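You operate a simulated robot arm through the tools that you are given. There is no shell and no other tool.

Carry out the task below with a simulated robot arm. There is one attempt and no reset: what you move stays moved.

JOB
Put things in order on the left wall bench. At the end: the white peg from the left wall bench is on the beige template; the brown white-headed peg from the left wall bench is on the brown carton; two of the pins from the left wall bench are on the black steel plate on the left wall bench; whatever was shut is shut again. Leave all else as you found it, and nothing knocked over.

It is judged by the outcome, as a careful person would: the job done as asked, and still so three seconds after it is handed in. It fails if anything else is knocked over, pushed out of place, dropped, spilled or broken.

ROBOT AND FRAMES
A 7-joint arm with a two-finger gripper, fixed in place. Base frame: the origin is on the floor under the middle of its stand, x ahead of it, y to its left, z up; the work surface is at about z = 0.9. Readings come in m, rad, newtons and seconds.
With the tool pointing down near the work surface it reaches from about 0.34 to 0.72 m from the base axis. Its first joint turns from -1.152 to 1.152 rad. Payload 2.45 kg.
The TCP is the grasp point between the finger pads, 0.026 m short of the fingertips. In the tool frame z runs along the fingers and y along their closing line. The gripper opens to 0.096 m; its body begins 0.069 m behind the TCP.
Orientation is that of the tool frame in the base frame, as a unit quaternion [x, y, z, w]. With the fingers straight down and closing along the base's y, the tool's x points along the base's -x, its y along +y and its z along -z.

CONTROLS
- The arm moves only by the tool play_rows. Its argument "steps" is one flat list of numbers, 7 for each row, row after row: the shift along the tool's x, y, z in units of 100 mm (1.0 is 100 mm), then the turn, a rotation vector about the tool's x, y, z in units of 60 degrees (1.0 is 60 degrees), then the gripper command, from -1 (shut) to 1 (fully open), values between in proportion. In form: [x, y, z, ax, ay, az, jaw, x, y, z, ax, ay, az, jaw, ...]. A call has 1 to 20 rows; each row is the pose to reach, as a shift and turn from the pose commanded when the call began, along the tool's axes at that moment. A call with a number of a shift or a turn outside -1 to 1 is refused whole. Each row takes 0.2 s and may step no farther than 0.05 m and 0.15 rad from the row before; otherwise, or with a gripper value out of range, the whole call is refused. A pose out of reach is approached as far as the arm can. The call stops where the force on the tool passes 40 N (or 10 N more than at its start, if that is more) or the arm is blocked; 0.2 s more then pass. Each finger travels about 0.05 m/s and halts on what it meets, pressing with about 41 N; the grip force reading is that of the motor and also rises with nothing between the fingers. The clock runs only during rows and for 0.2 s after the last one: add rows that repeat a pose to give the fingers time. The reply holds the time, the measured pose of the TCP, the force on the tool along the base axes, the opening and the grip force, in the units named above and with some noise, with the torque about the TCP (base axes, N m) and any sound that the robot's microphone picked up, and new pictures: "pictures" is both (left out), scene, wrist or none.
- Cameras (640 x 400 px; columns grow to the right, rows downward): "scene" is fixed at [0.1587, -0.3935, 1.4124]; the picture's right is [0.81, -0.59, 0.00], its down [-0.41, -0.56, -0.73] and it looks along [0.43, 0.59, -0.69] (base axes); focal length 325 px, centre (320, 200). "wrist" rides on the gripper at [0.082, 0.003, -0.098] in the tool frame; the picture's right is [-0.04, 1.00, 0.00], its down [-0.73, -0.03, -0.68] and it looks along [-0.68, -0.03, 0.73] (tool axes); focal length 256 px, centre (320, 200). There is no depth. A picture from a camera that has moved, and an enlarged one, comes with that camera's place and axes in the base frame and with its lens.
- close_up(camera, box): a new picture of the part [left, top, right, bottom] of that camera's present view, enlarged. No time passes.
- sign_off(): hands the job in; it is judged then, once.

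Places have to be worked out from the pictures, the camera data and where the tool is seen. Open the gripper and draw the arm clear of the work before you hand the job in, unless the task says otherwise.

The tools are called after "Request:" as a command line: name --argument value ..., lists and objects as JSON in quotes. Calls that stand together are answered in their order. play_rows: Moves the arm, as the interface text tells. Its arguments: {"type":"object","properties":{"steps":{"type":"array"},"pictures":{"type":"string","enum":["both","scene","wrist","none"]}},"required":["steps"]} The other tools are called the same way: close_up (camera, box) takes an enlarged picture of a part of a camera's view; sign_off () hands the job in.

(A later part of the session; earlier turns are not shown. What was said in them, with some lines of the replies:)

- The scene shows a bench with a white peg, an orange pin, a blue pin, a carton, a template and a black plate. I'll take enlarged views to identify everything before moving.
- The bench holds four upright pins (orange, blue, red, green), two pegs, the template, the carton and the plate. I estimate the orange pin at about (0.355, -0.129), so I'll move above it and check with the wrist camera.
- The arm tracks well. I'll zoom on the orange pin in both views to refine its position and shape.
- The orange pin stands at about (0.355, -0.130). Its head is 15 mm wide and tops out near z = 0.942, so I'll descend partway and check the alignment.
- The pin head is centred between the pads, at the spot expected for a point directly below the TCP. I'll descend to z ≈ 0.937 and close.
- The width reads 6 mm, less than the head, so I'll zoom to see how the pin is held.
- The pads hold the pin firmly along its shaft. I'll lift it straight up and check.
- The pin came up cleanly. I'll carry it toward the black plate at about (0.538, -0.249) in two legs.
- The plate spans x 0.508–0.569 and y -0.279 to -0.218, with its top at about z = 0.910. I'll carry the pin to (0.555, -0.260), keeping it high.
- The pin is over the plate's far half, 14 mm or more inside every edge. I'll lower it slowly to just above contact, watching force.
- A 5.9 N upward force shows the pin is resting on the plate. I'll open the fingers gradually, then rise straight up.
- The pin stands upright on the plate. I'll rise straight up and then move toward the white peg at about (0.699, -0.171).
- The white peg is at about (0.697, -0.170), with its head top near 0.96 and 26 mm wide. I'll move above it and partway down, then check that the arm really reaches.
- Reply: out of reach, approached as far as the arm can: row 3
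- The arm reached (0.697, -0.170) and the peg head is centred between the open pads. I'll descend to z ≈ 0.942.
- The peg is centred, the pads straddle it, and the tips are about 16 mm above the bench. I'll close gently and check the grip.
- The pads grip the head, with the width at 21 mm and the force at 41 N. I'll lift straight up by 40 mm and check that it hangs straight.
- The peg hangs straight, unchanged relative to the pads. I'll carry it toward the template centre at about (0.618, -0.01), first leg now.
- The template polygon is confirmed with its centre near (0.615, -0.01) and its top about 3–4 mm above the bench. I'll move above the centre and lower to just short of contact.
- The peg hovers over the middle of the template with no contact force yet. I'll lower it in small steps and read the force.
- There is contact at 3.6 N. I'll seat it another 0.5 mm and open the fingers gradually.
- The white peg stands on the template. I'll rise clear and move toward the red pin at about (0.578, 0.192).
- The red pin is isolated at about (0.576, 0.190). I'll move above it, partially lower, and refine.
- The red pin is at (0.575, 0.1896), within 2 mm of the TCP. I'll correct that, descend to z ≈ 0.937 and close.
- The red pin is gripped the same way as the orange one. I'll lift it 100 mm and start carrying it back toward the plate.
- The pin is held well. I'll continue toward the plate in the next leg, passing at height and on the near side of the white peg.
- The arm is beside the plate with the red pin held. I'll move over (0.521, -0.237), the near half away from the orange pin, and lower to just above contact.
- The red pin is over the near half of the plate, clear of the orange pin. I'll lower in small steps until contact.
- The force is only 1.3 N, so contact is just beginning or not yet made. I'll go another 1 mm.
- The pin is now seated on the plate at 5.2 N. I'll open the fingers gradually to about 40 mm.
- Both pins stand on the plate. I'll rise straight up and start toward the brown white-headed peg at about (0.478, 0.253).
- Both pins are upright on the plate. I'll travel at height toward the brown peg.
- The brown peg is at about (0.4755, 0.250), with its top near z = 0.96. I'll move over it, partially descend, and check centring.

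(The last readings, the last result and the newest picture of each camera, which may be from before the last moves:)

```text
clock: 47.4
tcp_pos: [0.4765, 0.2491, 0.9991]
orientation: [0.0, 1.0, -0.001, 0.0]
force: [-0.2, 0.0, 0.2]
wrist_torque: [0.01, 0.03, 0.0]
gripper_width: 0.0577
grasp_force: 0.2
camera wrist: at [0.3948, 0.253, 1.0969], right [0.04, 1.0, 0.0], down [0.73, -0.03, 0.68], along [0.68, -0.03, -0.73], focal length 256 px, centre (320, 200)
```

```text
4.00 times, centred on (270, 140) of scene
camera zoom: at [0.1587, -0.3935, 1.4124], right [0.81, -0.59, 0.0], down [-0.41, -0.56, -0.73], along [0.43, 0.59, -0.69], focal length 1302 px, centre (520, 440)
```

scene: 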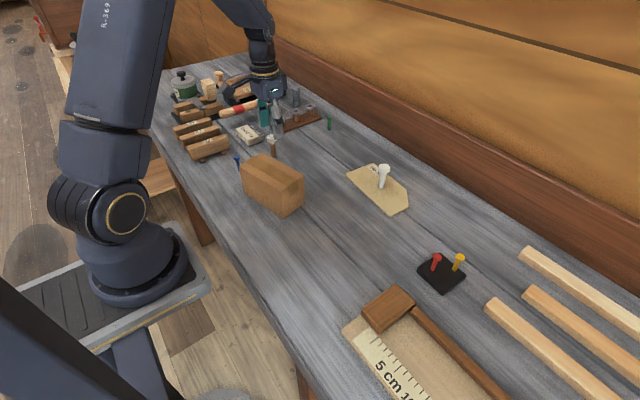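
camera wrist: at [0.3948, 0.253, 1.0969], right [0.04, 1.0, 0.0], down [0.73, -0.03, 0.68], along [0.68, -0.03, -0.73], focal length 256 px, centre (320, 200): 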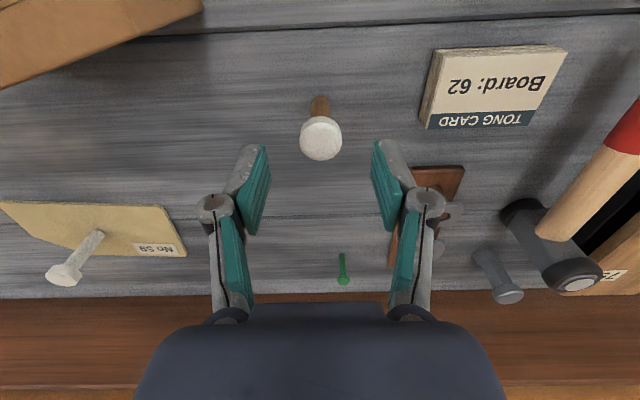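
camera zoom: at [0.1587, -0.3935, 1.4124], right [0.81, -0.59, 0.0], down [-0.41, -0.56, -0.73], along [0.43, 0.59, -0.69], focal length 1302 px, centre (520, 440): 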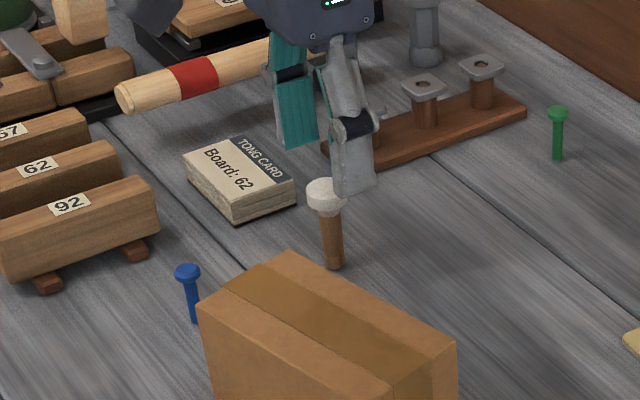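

The peg is centred between the pads, exactly like the white one was. I'll descend to z ≈ 0.942 and close gradually.

Request:
play_rows --steps '[0, 0, 0.15, 0, 0, 0, 0.2, 0, 0, 0.3, 0, 0, 0, 0.2, 0, 0, 0.45, 0, 0, 0, 0.2, 0, 0, 0.58, 0, 0, 0, 0.2, 0, 0, 0.58, 0, 0, 0, 0.2, 0, 0, 0.58, 0, 0, 0, 0, 0, 0, 0.58, 0, 0, 0, -0.2, 0, 0, 0.58, 0, 0, 0, -0.4, 0, 0, 0.58, 0, 0, 0, -0.6, 0, 0, 0.58, 0, 0, 0, -1, 0, 0, 0.58, 0, 0, 0, -1, 0, 0, 0.58, 0, 0, 0, -1]' --pictures "both"

Request:
close_up --camera "wrist" --box '[240, 100, 400, 230]'

Request:
close_up --camera "scene" --box '[210, 90, 330, 190]'

```text
clock: 50.0
tcp_pos: [0.4762, 0.2495, 0.9405]
orientation: [0.0, 1.0, 0.0, 0.0]
force: [0.1, -0.7, -0.4]
wrist_torque: [0.02, -0.03, -0.05]
gripper_width: 0.0196
grasp_force: 40.5
camera wrist: at [0.3939, 0.2528, 1.0392], right [0.04, 1.0, 0.0], down [0.73, -0.03, 0.68], along [0.68, -0.03, -0.73], focal length 256 px, centre (320, 200)
```

scene: 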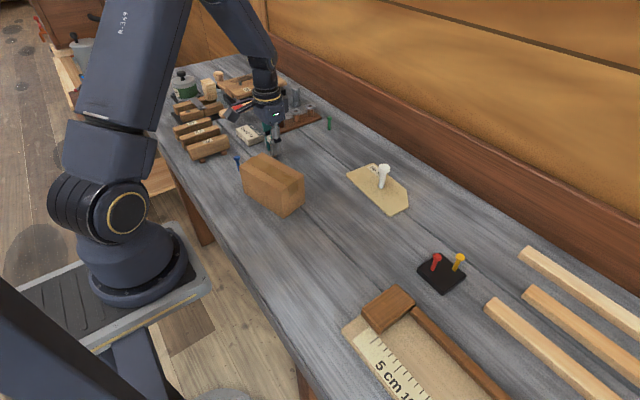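
wrist: 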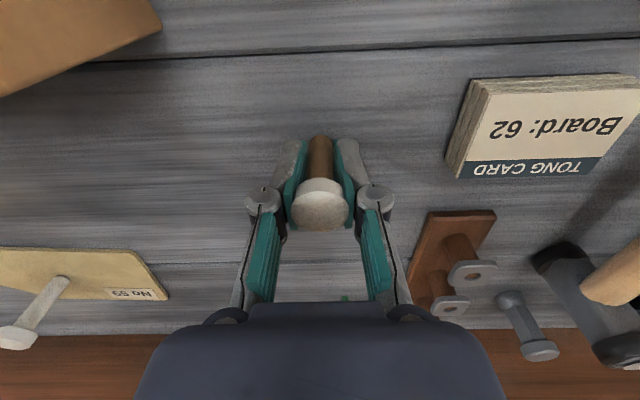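

```text
3.08 times, centred on (320, 165) of wrist
camera zoom: at [0.3939, 0.2528, 1.0392], right [0.04, 1.0, 0.0], down [0.73, -0.03, 0.68], along [0.68, -0.03, -0.73], focal length 788 px, centre (320, 308)
```

zoom: 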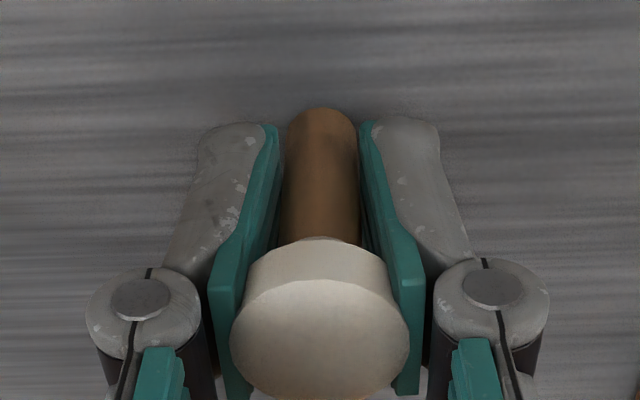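

```text
4.00 times, centred on (270, 140) of scene
camera zoom: at [0.1587, -0.3935, 1.4124], right [0.81, -0.59, 0.0], down [-0.41, -0.56, -0.73], along [0.43, 0.59, -0.69], focal length 1302 px, centre (520, 440)
```

zoom: 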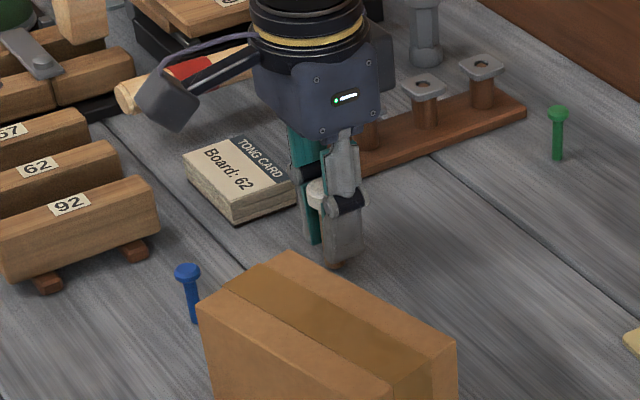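

The peg head is gripped at 20 mm width and 40 N. I'll lift it straight up 100 mm.

Request:
play_rows --steps '[0, 0, -0.1, 0, 0, 0, -1, 0, 0, -0.3, 0, 0, 0, -1, 0, 0, -0.55, 0, 0, 0, -1, 0, 0, -0.8, 0, 0, 0, -1, 0, 0, -1.0, 0, 0, 0, -1, 0, 0, -1.0, 0, 0, 0, -1]' --pictures "both"

Request:
close_up --camera "wrist" --box '[240, 100, 400, 230]'

Request:
close_up --camera "scene" --box '[210, 80, 330, 220]'

```text
clock: 51.4
tcp_pos: [0.4771, 0.2504, 1.0418]
orientation: [0.0, 1.0, 0.0, 0.0]
force: [0.6, -0.1, -0.3]
wrist_torque: [0.01, -0.03, 0.04]
gripper_width: 0.0192
grasp_force: 40.4
camera wrist: at [0.395, 0.2528, 1.14], right [0.04, 1.0, 0.0], down [0.73, -0.03, 0.68], along [0.68, -0.03, -0.73], focal length 256 px, centre (320, 200)
```

scene: 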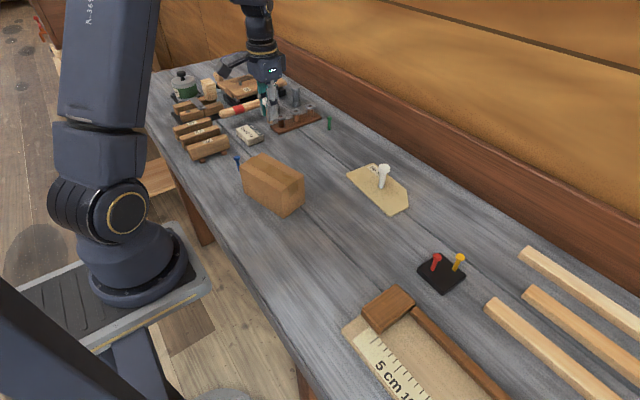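
wrist: 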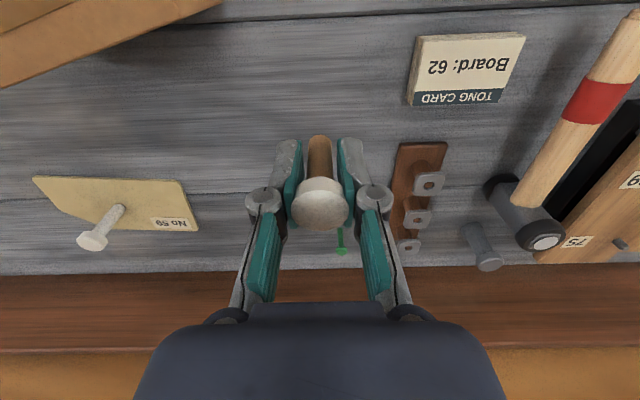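

```text
3.08 times, centred on (320, 165) of wrist
camera zoom: at [0.395, 0.2528, 1.14], right [0.04, 1.0, 0.0], down [0.73, -0.03, 0.68], along [0.68, -0.03, -0.73], focal length 788 px, centre (320, 308)
```

zoom: 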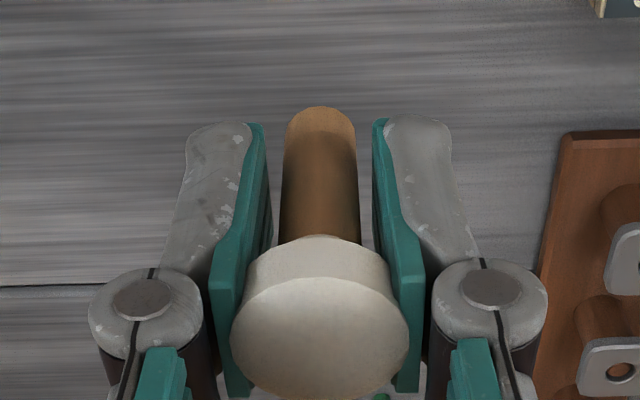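

```text
2.86 times, centred on (270, 150) of scene
camera zoom: at [0.1587, -0.3935, 1.4124], right [0.81, -0.59, 0.0], down [-0.41, -0.56, -0.73], along [0.43, 0.59, -0.69], focal length 930 px, centre (463, 343)
```

zoom: 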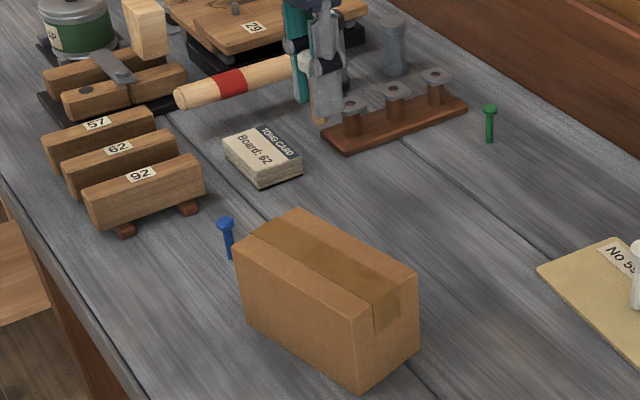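

The peg hangs straight with its base near z = 1.0, well above the carton top at about 0.965. I'll move partway toward the carton and re-measure it.

Request:
play_rows --steps '[0.1, -0.15, -0.1, 0, 0, 0, -1, 0.25, -0.35, -0.1, 0, 0, 0, -1, 0.4, -0.55, -0.1, 0, 0, 0, -1, 0.55, -0.75, -0.1, 0, 0, 0, -1, 0.65, -0.9, -0.1, 0, 0, 0, -1, 0.65, -0.9, -0.1, 0, 0, 0, -1]' --pictures "both"

Request:
close_up --camera "scene" --box '[210, 100, 330, 220]'

```text
clock: 52.8
tcp_pos: [0.4099, 0.161, 1.0507]
orientation: [0.0, 1.0, 0.0, 0.0]
force: [1.0, 0.2, -0.4]
wrist_torque: [-0.02, 0.02, -0.04]
gripper_width: 0.0189
grasp_force: 40.9
camera wrist: at [0.3278, 0.1642, 1.1489], right [0.04, 1.0, 0.0], down [0.73, -0.03, 0.68], along [0.68, -0.03, -0.73], focal length 256 px, centre (320, 200)
```

scene: 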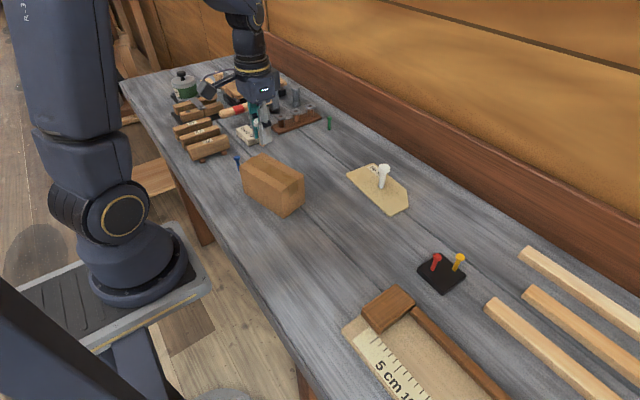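
wrist: 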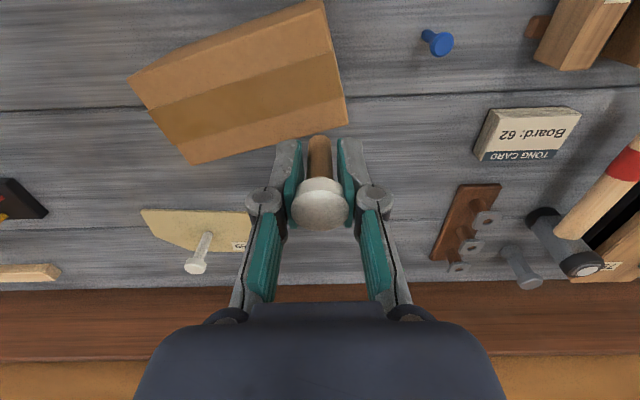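

```text
3.33 times, centred on (270, 160) of scene
camera zoom: at [0.1587, -0.3935, 1.4124], right [0.81, -0.59, 0.0], down [-0.41, -0.56, -0.73], along [0.43, 0.59, -0.69], focal length 1085 px, centre (487, 333)
```

zoom: 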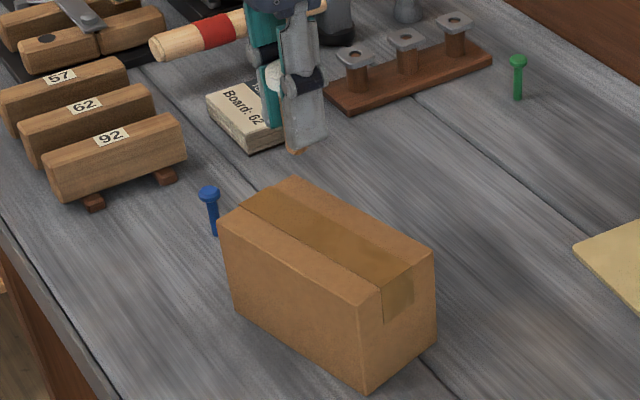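

I'll zoom on the carton in the wrist view to separate its top face from its side and get the centre accurately.

Request:
close_up --camera "wrist" --box '[110, 0, 370, 175]'

Request:
close_up --camera "scene" --box '[230, 145, 320, 220]'

```text
2.29 times, centred on (240, 88) of wrist
camera zoom: at [0.3278, 0.1642, 1.1489], right [0.04, 1.0, 0.0], down [0.73, -0.03, 0.68], along [0.68, -0.03, -0.73], focal length 585 px, centre (503, 457)
```

zoom: 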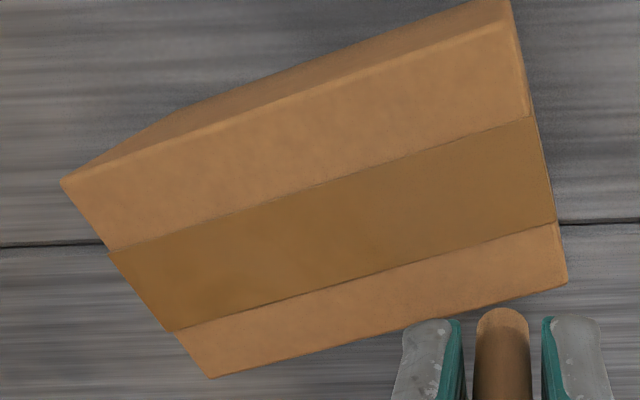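

```text
5.33 times, centred on (275, 182) of scene
camera zoom: at [0.1587, -0.3935, 1.4124], right [0.81, -0.59, 0.0], down [-0.41, -0.56, -0.73], along [0.43, 0.59, -0.69], focal length 1735 px, centre (560, 293)
```

zoom: 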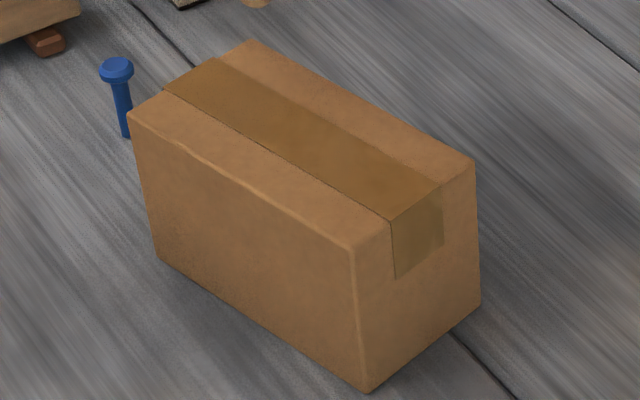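

Both cameras agree: the carton top is centred at about (0.397, 0.112) with its surface at z ≈ 0.977. I'll move over the centre and lower to about 8 mm above contact.

Request:
play_rows --steps '[0.05, -0.17, 0, 0, 0, 0, -1, 0.1, -0.34, 0, 0, 0, 0, -1, 0.135, -0.483, 0, 0, 0, 0, -1, 0.135, -0.483, 0.08, 0, 0, 0, -1, 0.135, -0.483, 0.16, 0, 0, 0, -1, 0.135, -0.483, 0.24, 0, 0, 0, -1, 0.135, -0.483, 0.24, 0, 0, 0, -1]' --pictures "both"

Request:
close_up --camera "scene" --box '[220, 110, 330, 220]'

Request:
close_up --camera "wrist" --box '[200, 40, 440, 230]'

```text
clock: 54.4
tcp_pos: [0.3964, 0.1114, 1.0273]
orientation: [-0.001, 1.0, -0.001, 0.0]
force: [-0.7, -0.2, -0.4]
wrist_torque: [-0.02, -0.02, 0.03]
gripper_width: 0.0192
grasp_force: 40.3
camera wrist: at [0.314, 0.1155, 1.1251], right [0.04, 1.0, 0.0], down [0.73, -0.03, 0.68], along [0.68, -0.03, -0.73], focal length 256 px, centre (320, 200)
```

scene: 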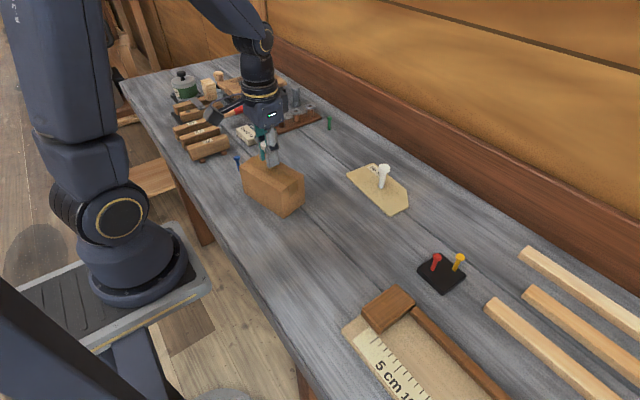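
wrist: 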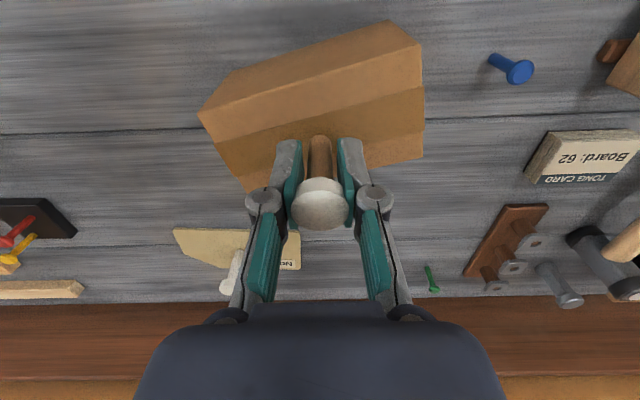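

```text
3.64 times, centred on (275, 165) of scene
camera zoom: at [0.1587, -0.3935, 1.4124], right [0.81, -0.59, 0.0], down [-0.41, -0.56, -0.73], along [0.43, 0.59, -0.69], focal length 1183 px, centre (484, 327)
```

zoom: 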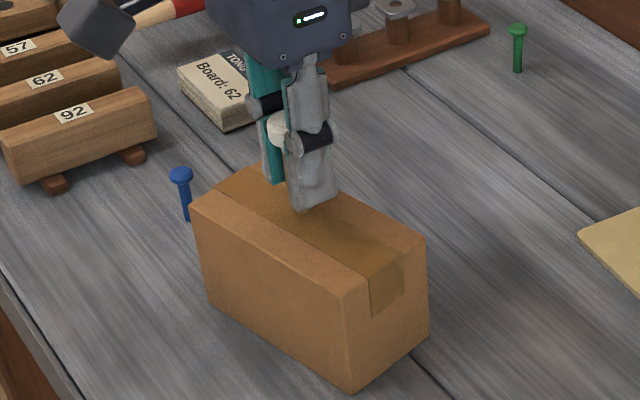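

```text
2.11 times, centred on (320, 135) of wrist
camera zoom: at [0.314, 0.1155, 1.1251], right [0.04, 1.0, 0.0], down [0.73, -0.03, 0.68], along [0.68, -0.03, -0.73], focal length 539 px, centre (320, 337)
```

zoom: 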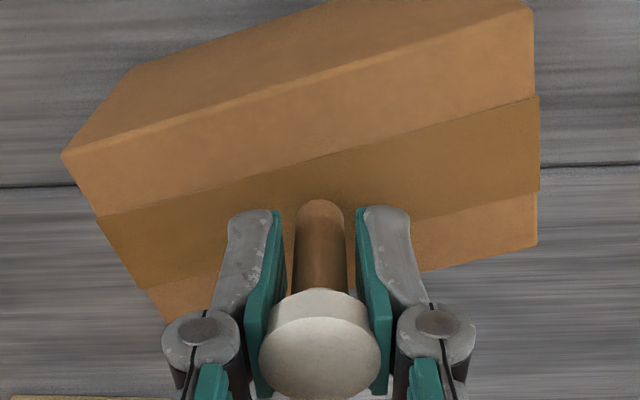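

The peg's base is over the tape band in the middle of the carton top. I'll lower it in 1 mm steps while reading the force.

Request:
play_rows --steps '[0, 0, 0.015, 0, 0, 0, -1, 0, 0, 0.03, 0, 0, 0, -1, 0, 0, 0.045, 0, 0, 0, -1, 0, 0, 0.055, 0, 0, 0, -1, 0, 0, 0.055, 0, 0, 0, -1]' --pictures "none"

```text
clock: 55.6
tcp_pos: [0.3955, 0.1106, 1.0224]
orientation: [0.0, 1.0, 0.001, 0.0]
force: [-0.7, 0.2, -0.6]
wrist_torque: [-0.02, -0.02, 0.02]
gripper_width: 0.0191
grasp_force: 40.5
```

There is no contact yet at z ≈ 1.022. I'll continue 2 mm lower in half-millimetre steps.

Request:
play_rows --steps '[0, 0, 0.005, 0, 0, 0, -1, 0, 0, 0.01, 0, 0, 0, -1, 0, 0, 0.015, 0, 0, 0, -1, 0, 0, 0.02, 0, 0, 0, -1, 0, 0, 0.02, 0, 0, 0, -1]' --pictures "none"

```text
clock: 56.8
tcp_pos: [0.3958, 0.1116, 1.0201]
orientation: [0.0, 1.0, 0.0, 0.0]
force: [1.4, 1.4, 4.5]
wrist_torque: [0.17, 0.03, 0.01]
gripper_width: 0.0203
grasp_force: 41.6
```

There is contact at 4.5 N. I'll seat it another 0.5 mm and open gradually.

Request:
play_rows --steps '[0, 0, 0.005, 0, 0, 0, -1, 0, 0, 0.005, 0, 0, 0, -0.58, 0, 0, 0.005, 0, 0, 0, -0.48, 0, 0, 0.005, 0, 0, 0, -0.35, 0, 0, 0.005, 0, 0, 0, -0.2, 0, 0, 0.005, 0, 0, 0, 0, 0, 0, 0.005, 0, 0, 0, 0.15, 0, 0, 0.005, 0, 0, 0, 0.15]' --pictures "both"

Request:
close_up --camera "scene" --box '[220, 110, 330, 220]'

Request:
close_up --camera "wrist" --box '[200, 40, 440, 230]'

```text
clock: 58.6
tcp_pos: [0.3964, 0.1114, 1.0198]
orientation: [0.0, 1.0, -0.001, 0.0]
force: [-0.6, 0.2, -0.6]
wrist_torque: [-0.01, 0.04, -0.01]
gripper_width: 0.0552
grasp_force: 0.1
camera wrist: at [0.3145, 0.1154, 1.1176], right [0.04, 1.0, 0.0], down [0.73, -0.03, 0.68], along [0.68, -0.03, -0.73], focal length 256 px, centre (320, 200)
```

scene: 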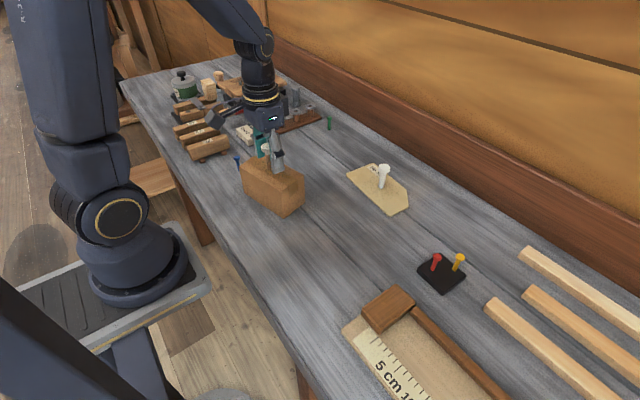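
wrist: 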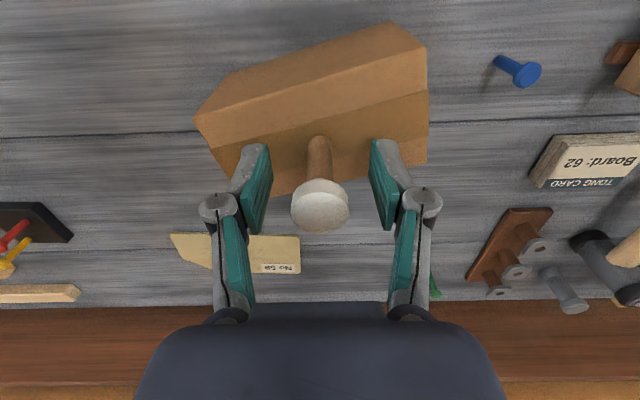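

```text
3.64 times, centred on (275, 165) of scene
camera zoom: at [0.1587, -0.3935, 1.4124], right [0.81, -0.59, 0.0], down [-0.41, -0.56, -0.73], along [0.43, 0.59, -0.69], focal length 1183 px, centre (484, 327)
```

zoom: 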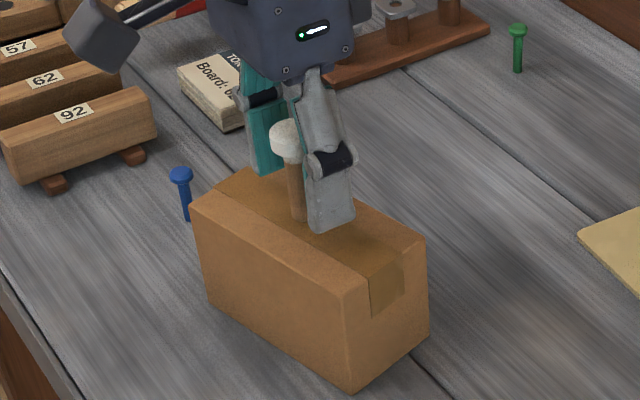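

```text
2.11 times, centred on (320, 135) of wrist
camera zoom: at [0.3145, 0.1154, 1.1176], right [0.04, 1.0, 0.0], down [0.73, -0.03, 0.68], along [0.68, -0.03, -0.73], focal length 539 px, centre (320, 337)
```

zoom: 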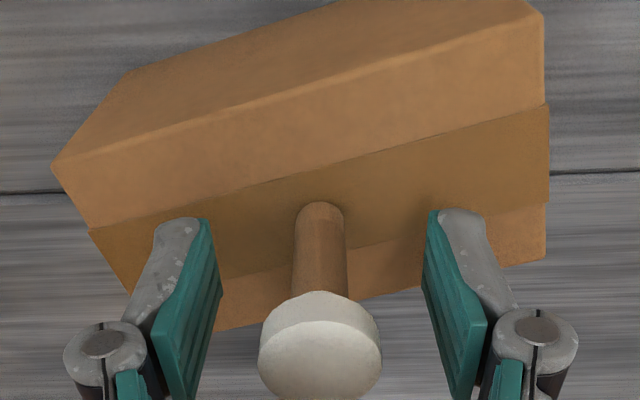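

The brown peg stands on the carton. I'll rise straight up clear of it.

Request:
play_rows --steps '[0, 0, -0.1, 0, 0, 0, 0.15, 0, 0, -0.3, 0, 0, 0, 0.2, 0, 0, -0.55, 0, 0, 0, 0.3, 0, 0, -0.8, 0, 0, 0, 0.4, 0, 0, -1.0, 0, 0, 0, 0.5, 0, 0, -1.0, 0, 0, 0, 0.5]' --pictures "both"

Request:
close_up --camera "scene" --box '[220, 110, 330, 220]'

```text
clock: 60.0
tcp_pos: [0.3958, 0.1124, 1.1203]
orientation: [0.0, 1.0, 0.0, 0.0]
force: [0.1, 0.0, -0.2]
wrist_torque: [-0.03, 0.02, 0.0]
gripper_width: 0.072
grasp_force: 0.0
camera wrist: at [0.3151, 0.1157, 1.2185], right [0.04, 1.0, 0.0], down [0.73, -0.03, 0.68], along [0.68, -0.03, -0.73], focal length 256 px, centre (320, 200)
```

scene: 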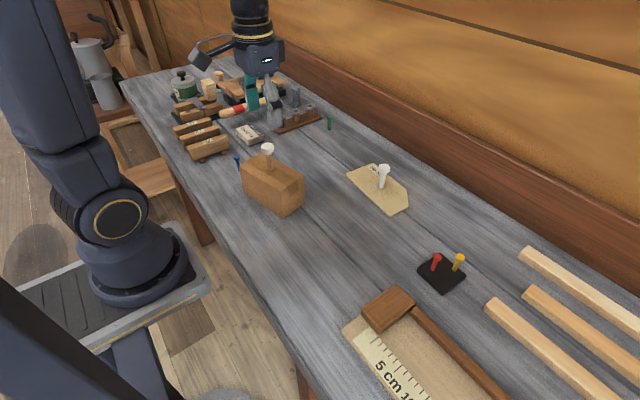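
wrist: 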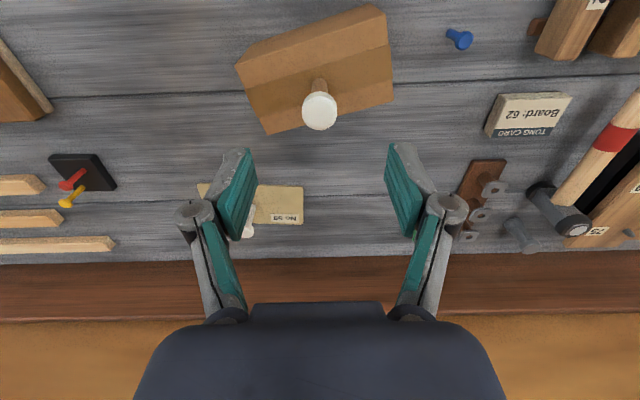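

```text
3.64 times, centred on (275, 165) of scene
camera zoom: at [0.1587, -0.3935, 1.4124], right [0.81, -0.59, 0.0], down [-0.41, -0.56, -0.73], along [0.43, 0.59, -0.69], focal length 1183 px, centre (484, 327)
```

zoom: 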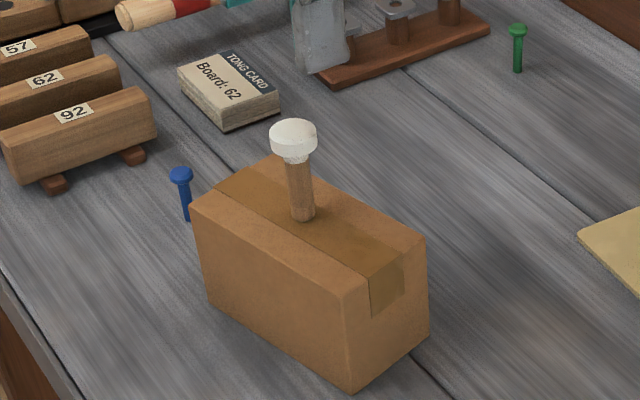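

The brown peg stands on the carton and everything else looks undisturbed. I'll draw the arm further up and back with the gripper open, then do a final check.

Request:
play_rows --steps '[0.1, -0.2, -0.1, 0, 0, 0, 0.8, 0.2, -0.4, -0.2, 0, 0, 0, 1, 0.3, -0.6, -0.3, 0, 0, 0, 1, 0.4, -0.8, -0.4, 0, 0, 0, 1, 0.5, -1.0, -0.45, 0, 0, 0, 1, 0.5, -1.0, -0.45, 0, 0, 0, 1]' --pictures "both"

Request:
close_up --camera "scene" --box '[330, 140, 490, 300]'

Request:
close_up --camera "scene" --box '[160, 50, 340, 220]'

```text
clock: 61.4
tcp_pos: [0.3463, 0.0125, 1.1641]
orientation: [0.0, 1.0, 0.0, 0.0]
force: [0.0, 0.6, -0.2]
wrist_torque: [-0.02, 0.01, 0.01]
gripper_width: 0.0959
grasp_force: 0.1
camera wrist: at [0.2642, 0.0158, 1.2618], right [0.04, 1.0, 0.0], down [0.73, -0.03, 0.68], along [0.68, -0.03, -0.73], focal length 256 px, centre (320, 200)
```

scene: 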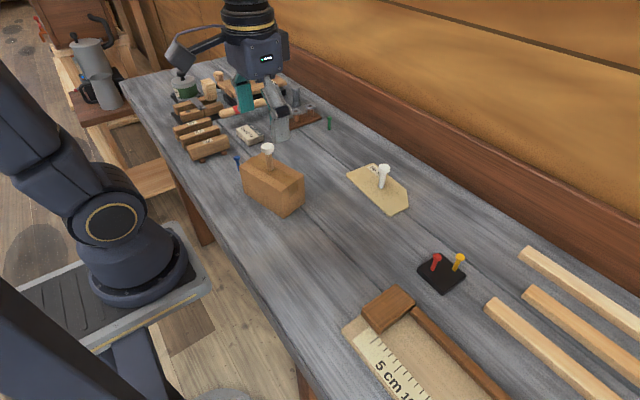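
wrist: 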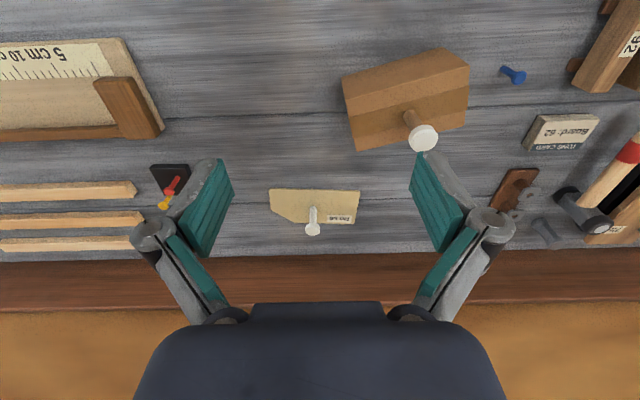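

```text
2.50 times, centred on (410, 220) of scene
camera zoom: at [0.1587, -0.3935, 1.4124], right [0.81, -0.59, 0.0], down [-0.41, -0.56, -0.73], along [0.43, 0.59, -0.69], focal length 813 px, centre (95, 150)
```

zoom: 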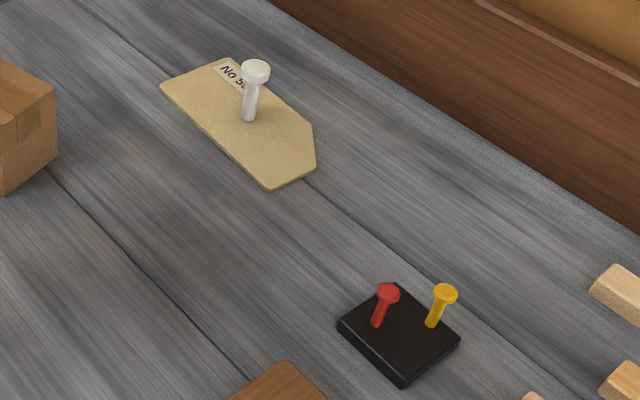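

```text
2.35 times, centred on (250, 135) of scene
camera zoom: at [0.1587, -0.3935, 1.4124], right [0.81, -0.59, 0.0], down [-0.41, -0.56, -0.73], along [0.43, 0.59, -0.69], focal length 766 px, centre (485, 353)
```

zoom: 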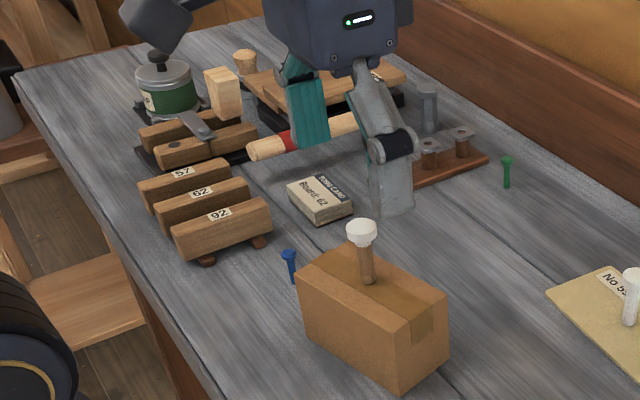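

The white peg is on the template, the brown white-headed peg is on the carton, and the red and orange pins are on the black plate. All four stand upright, nothing was opened, nothing else has moved, and the gripper is open and clear. I'm handing the job in.

Request:
sign_off

```text
The job is handed in.
```

The left wall bench is in order and the job is handed in; my last pictures, taken just before, showed everything in place.

- **White peg:** standing on the beige template, near its middle.
- **Brown white-headed peg:** standing on top of the brown carton.
- **Pins:** the red and orange pins are standing on the black steel plate; the blue and green ones stayed where they were.
- **Everything else:** I opened nothing, so there was nothing to shut again. Nothing was knocked over, and nothing else looked out of place.

The gripper is open and the arm is drawn up clear of the work.
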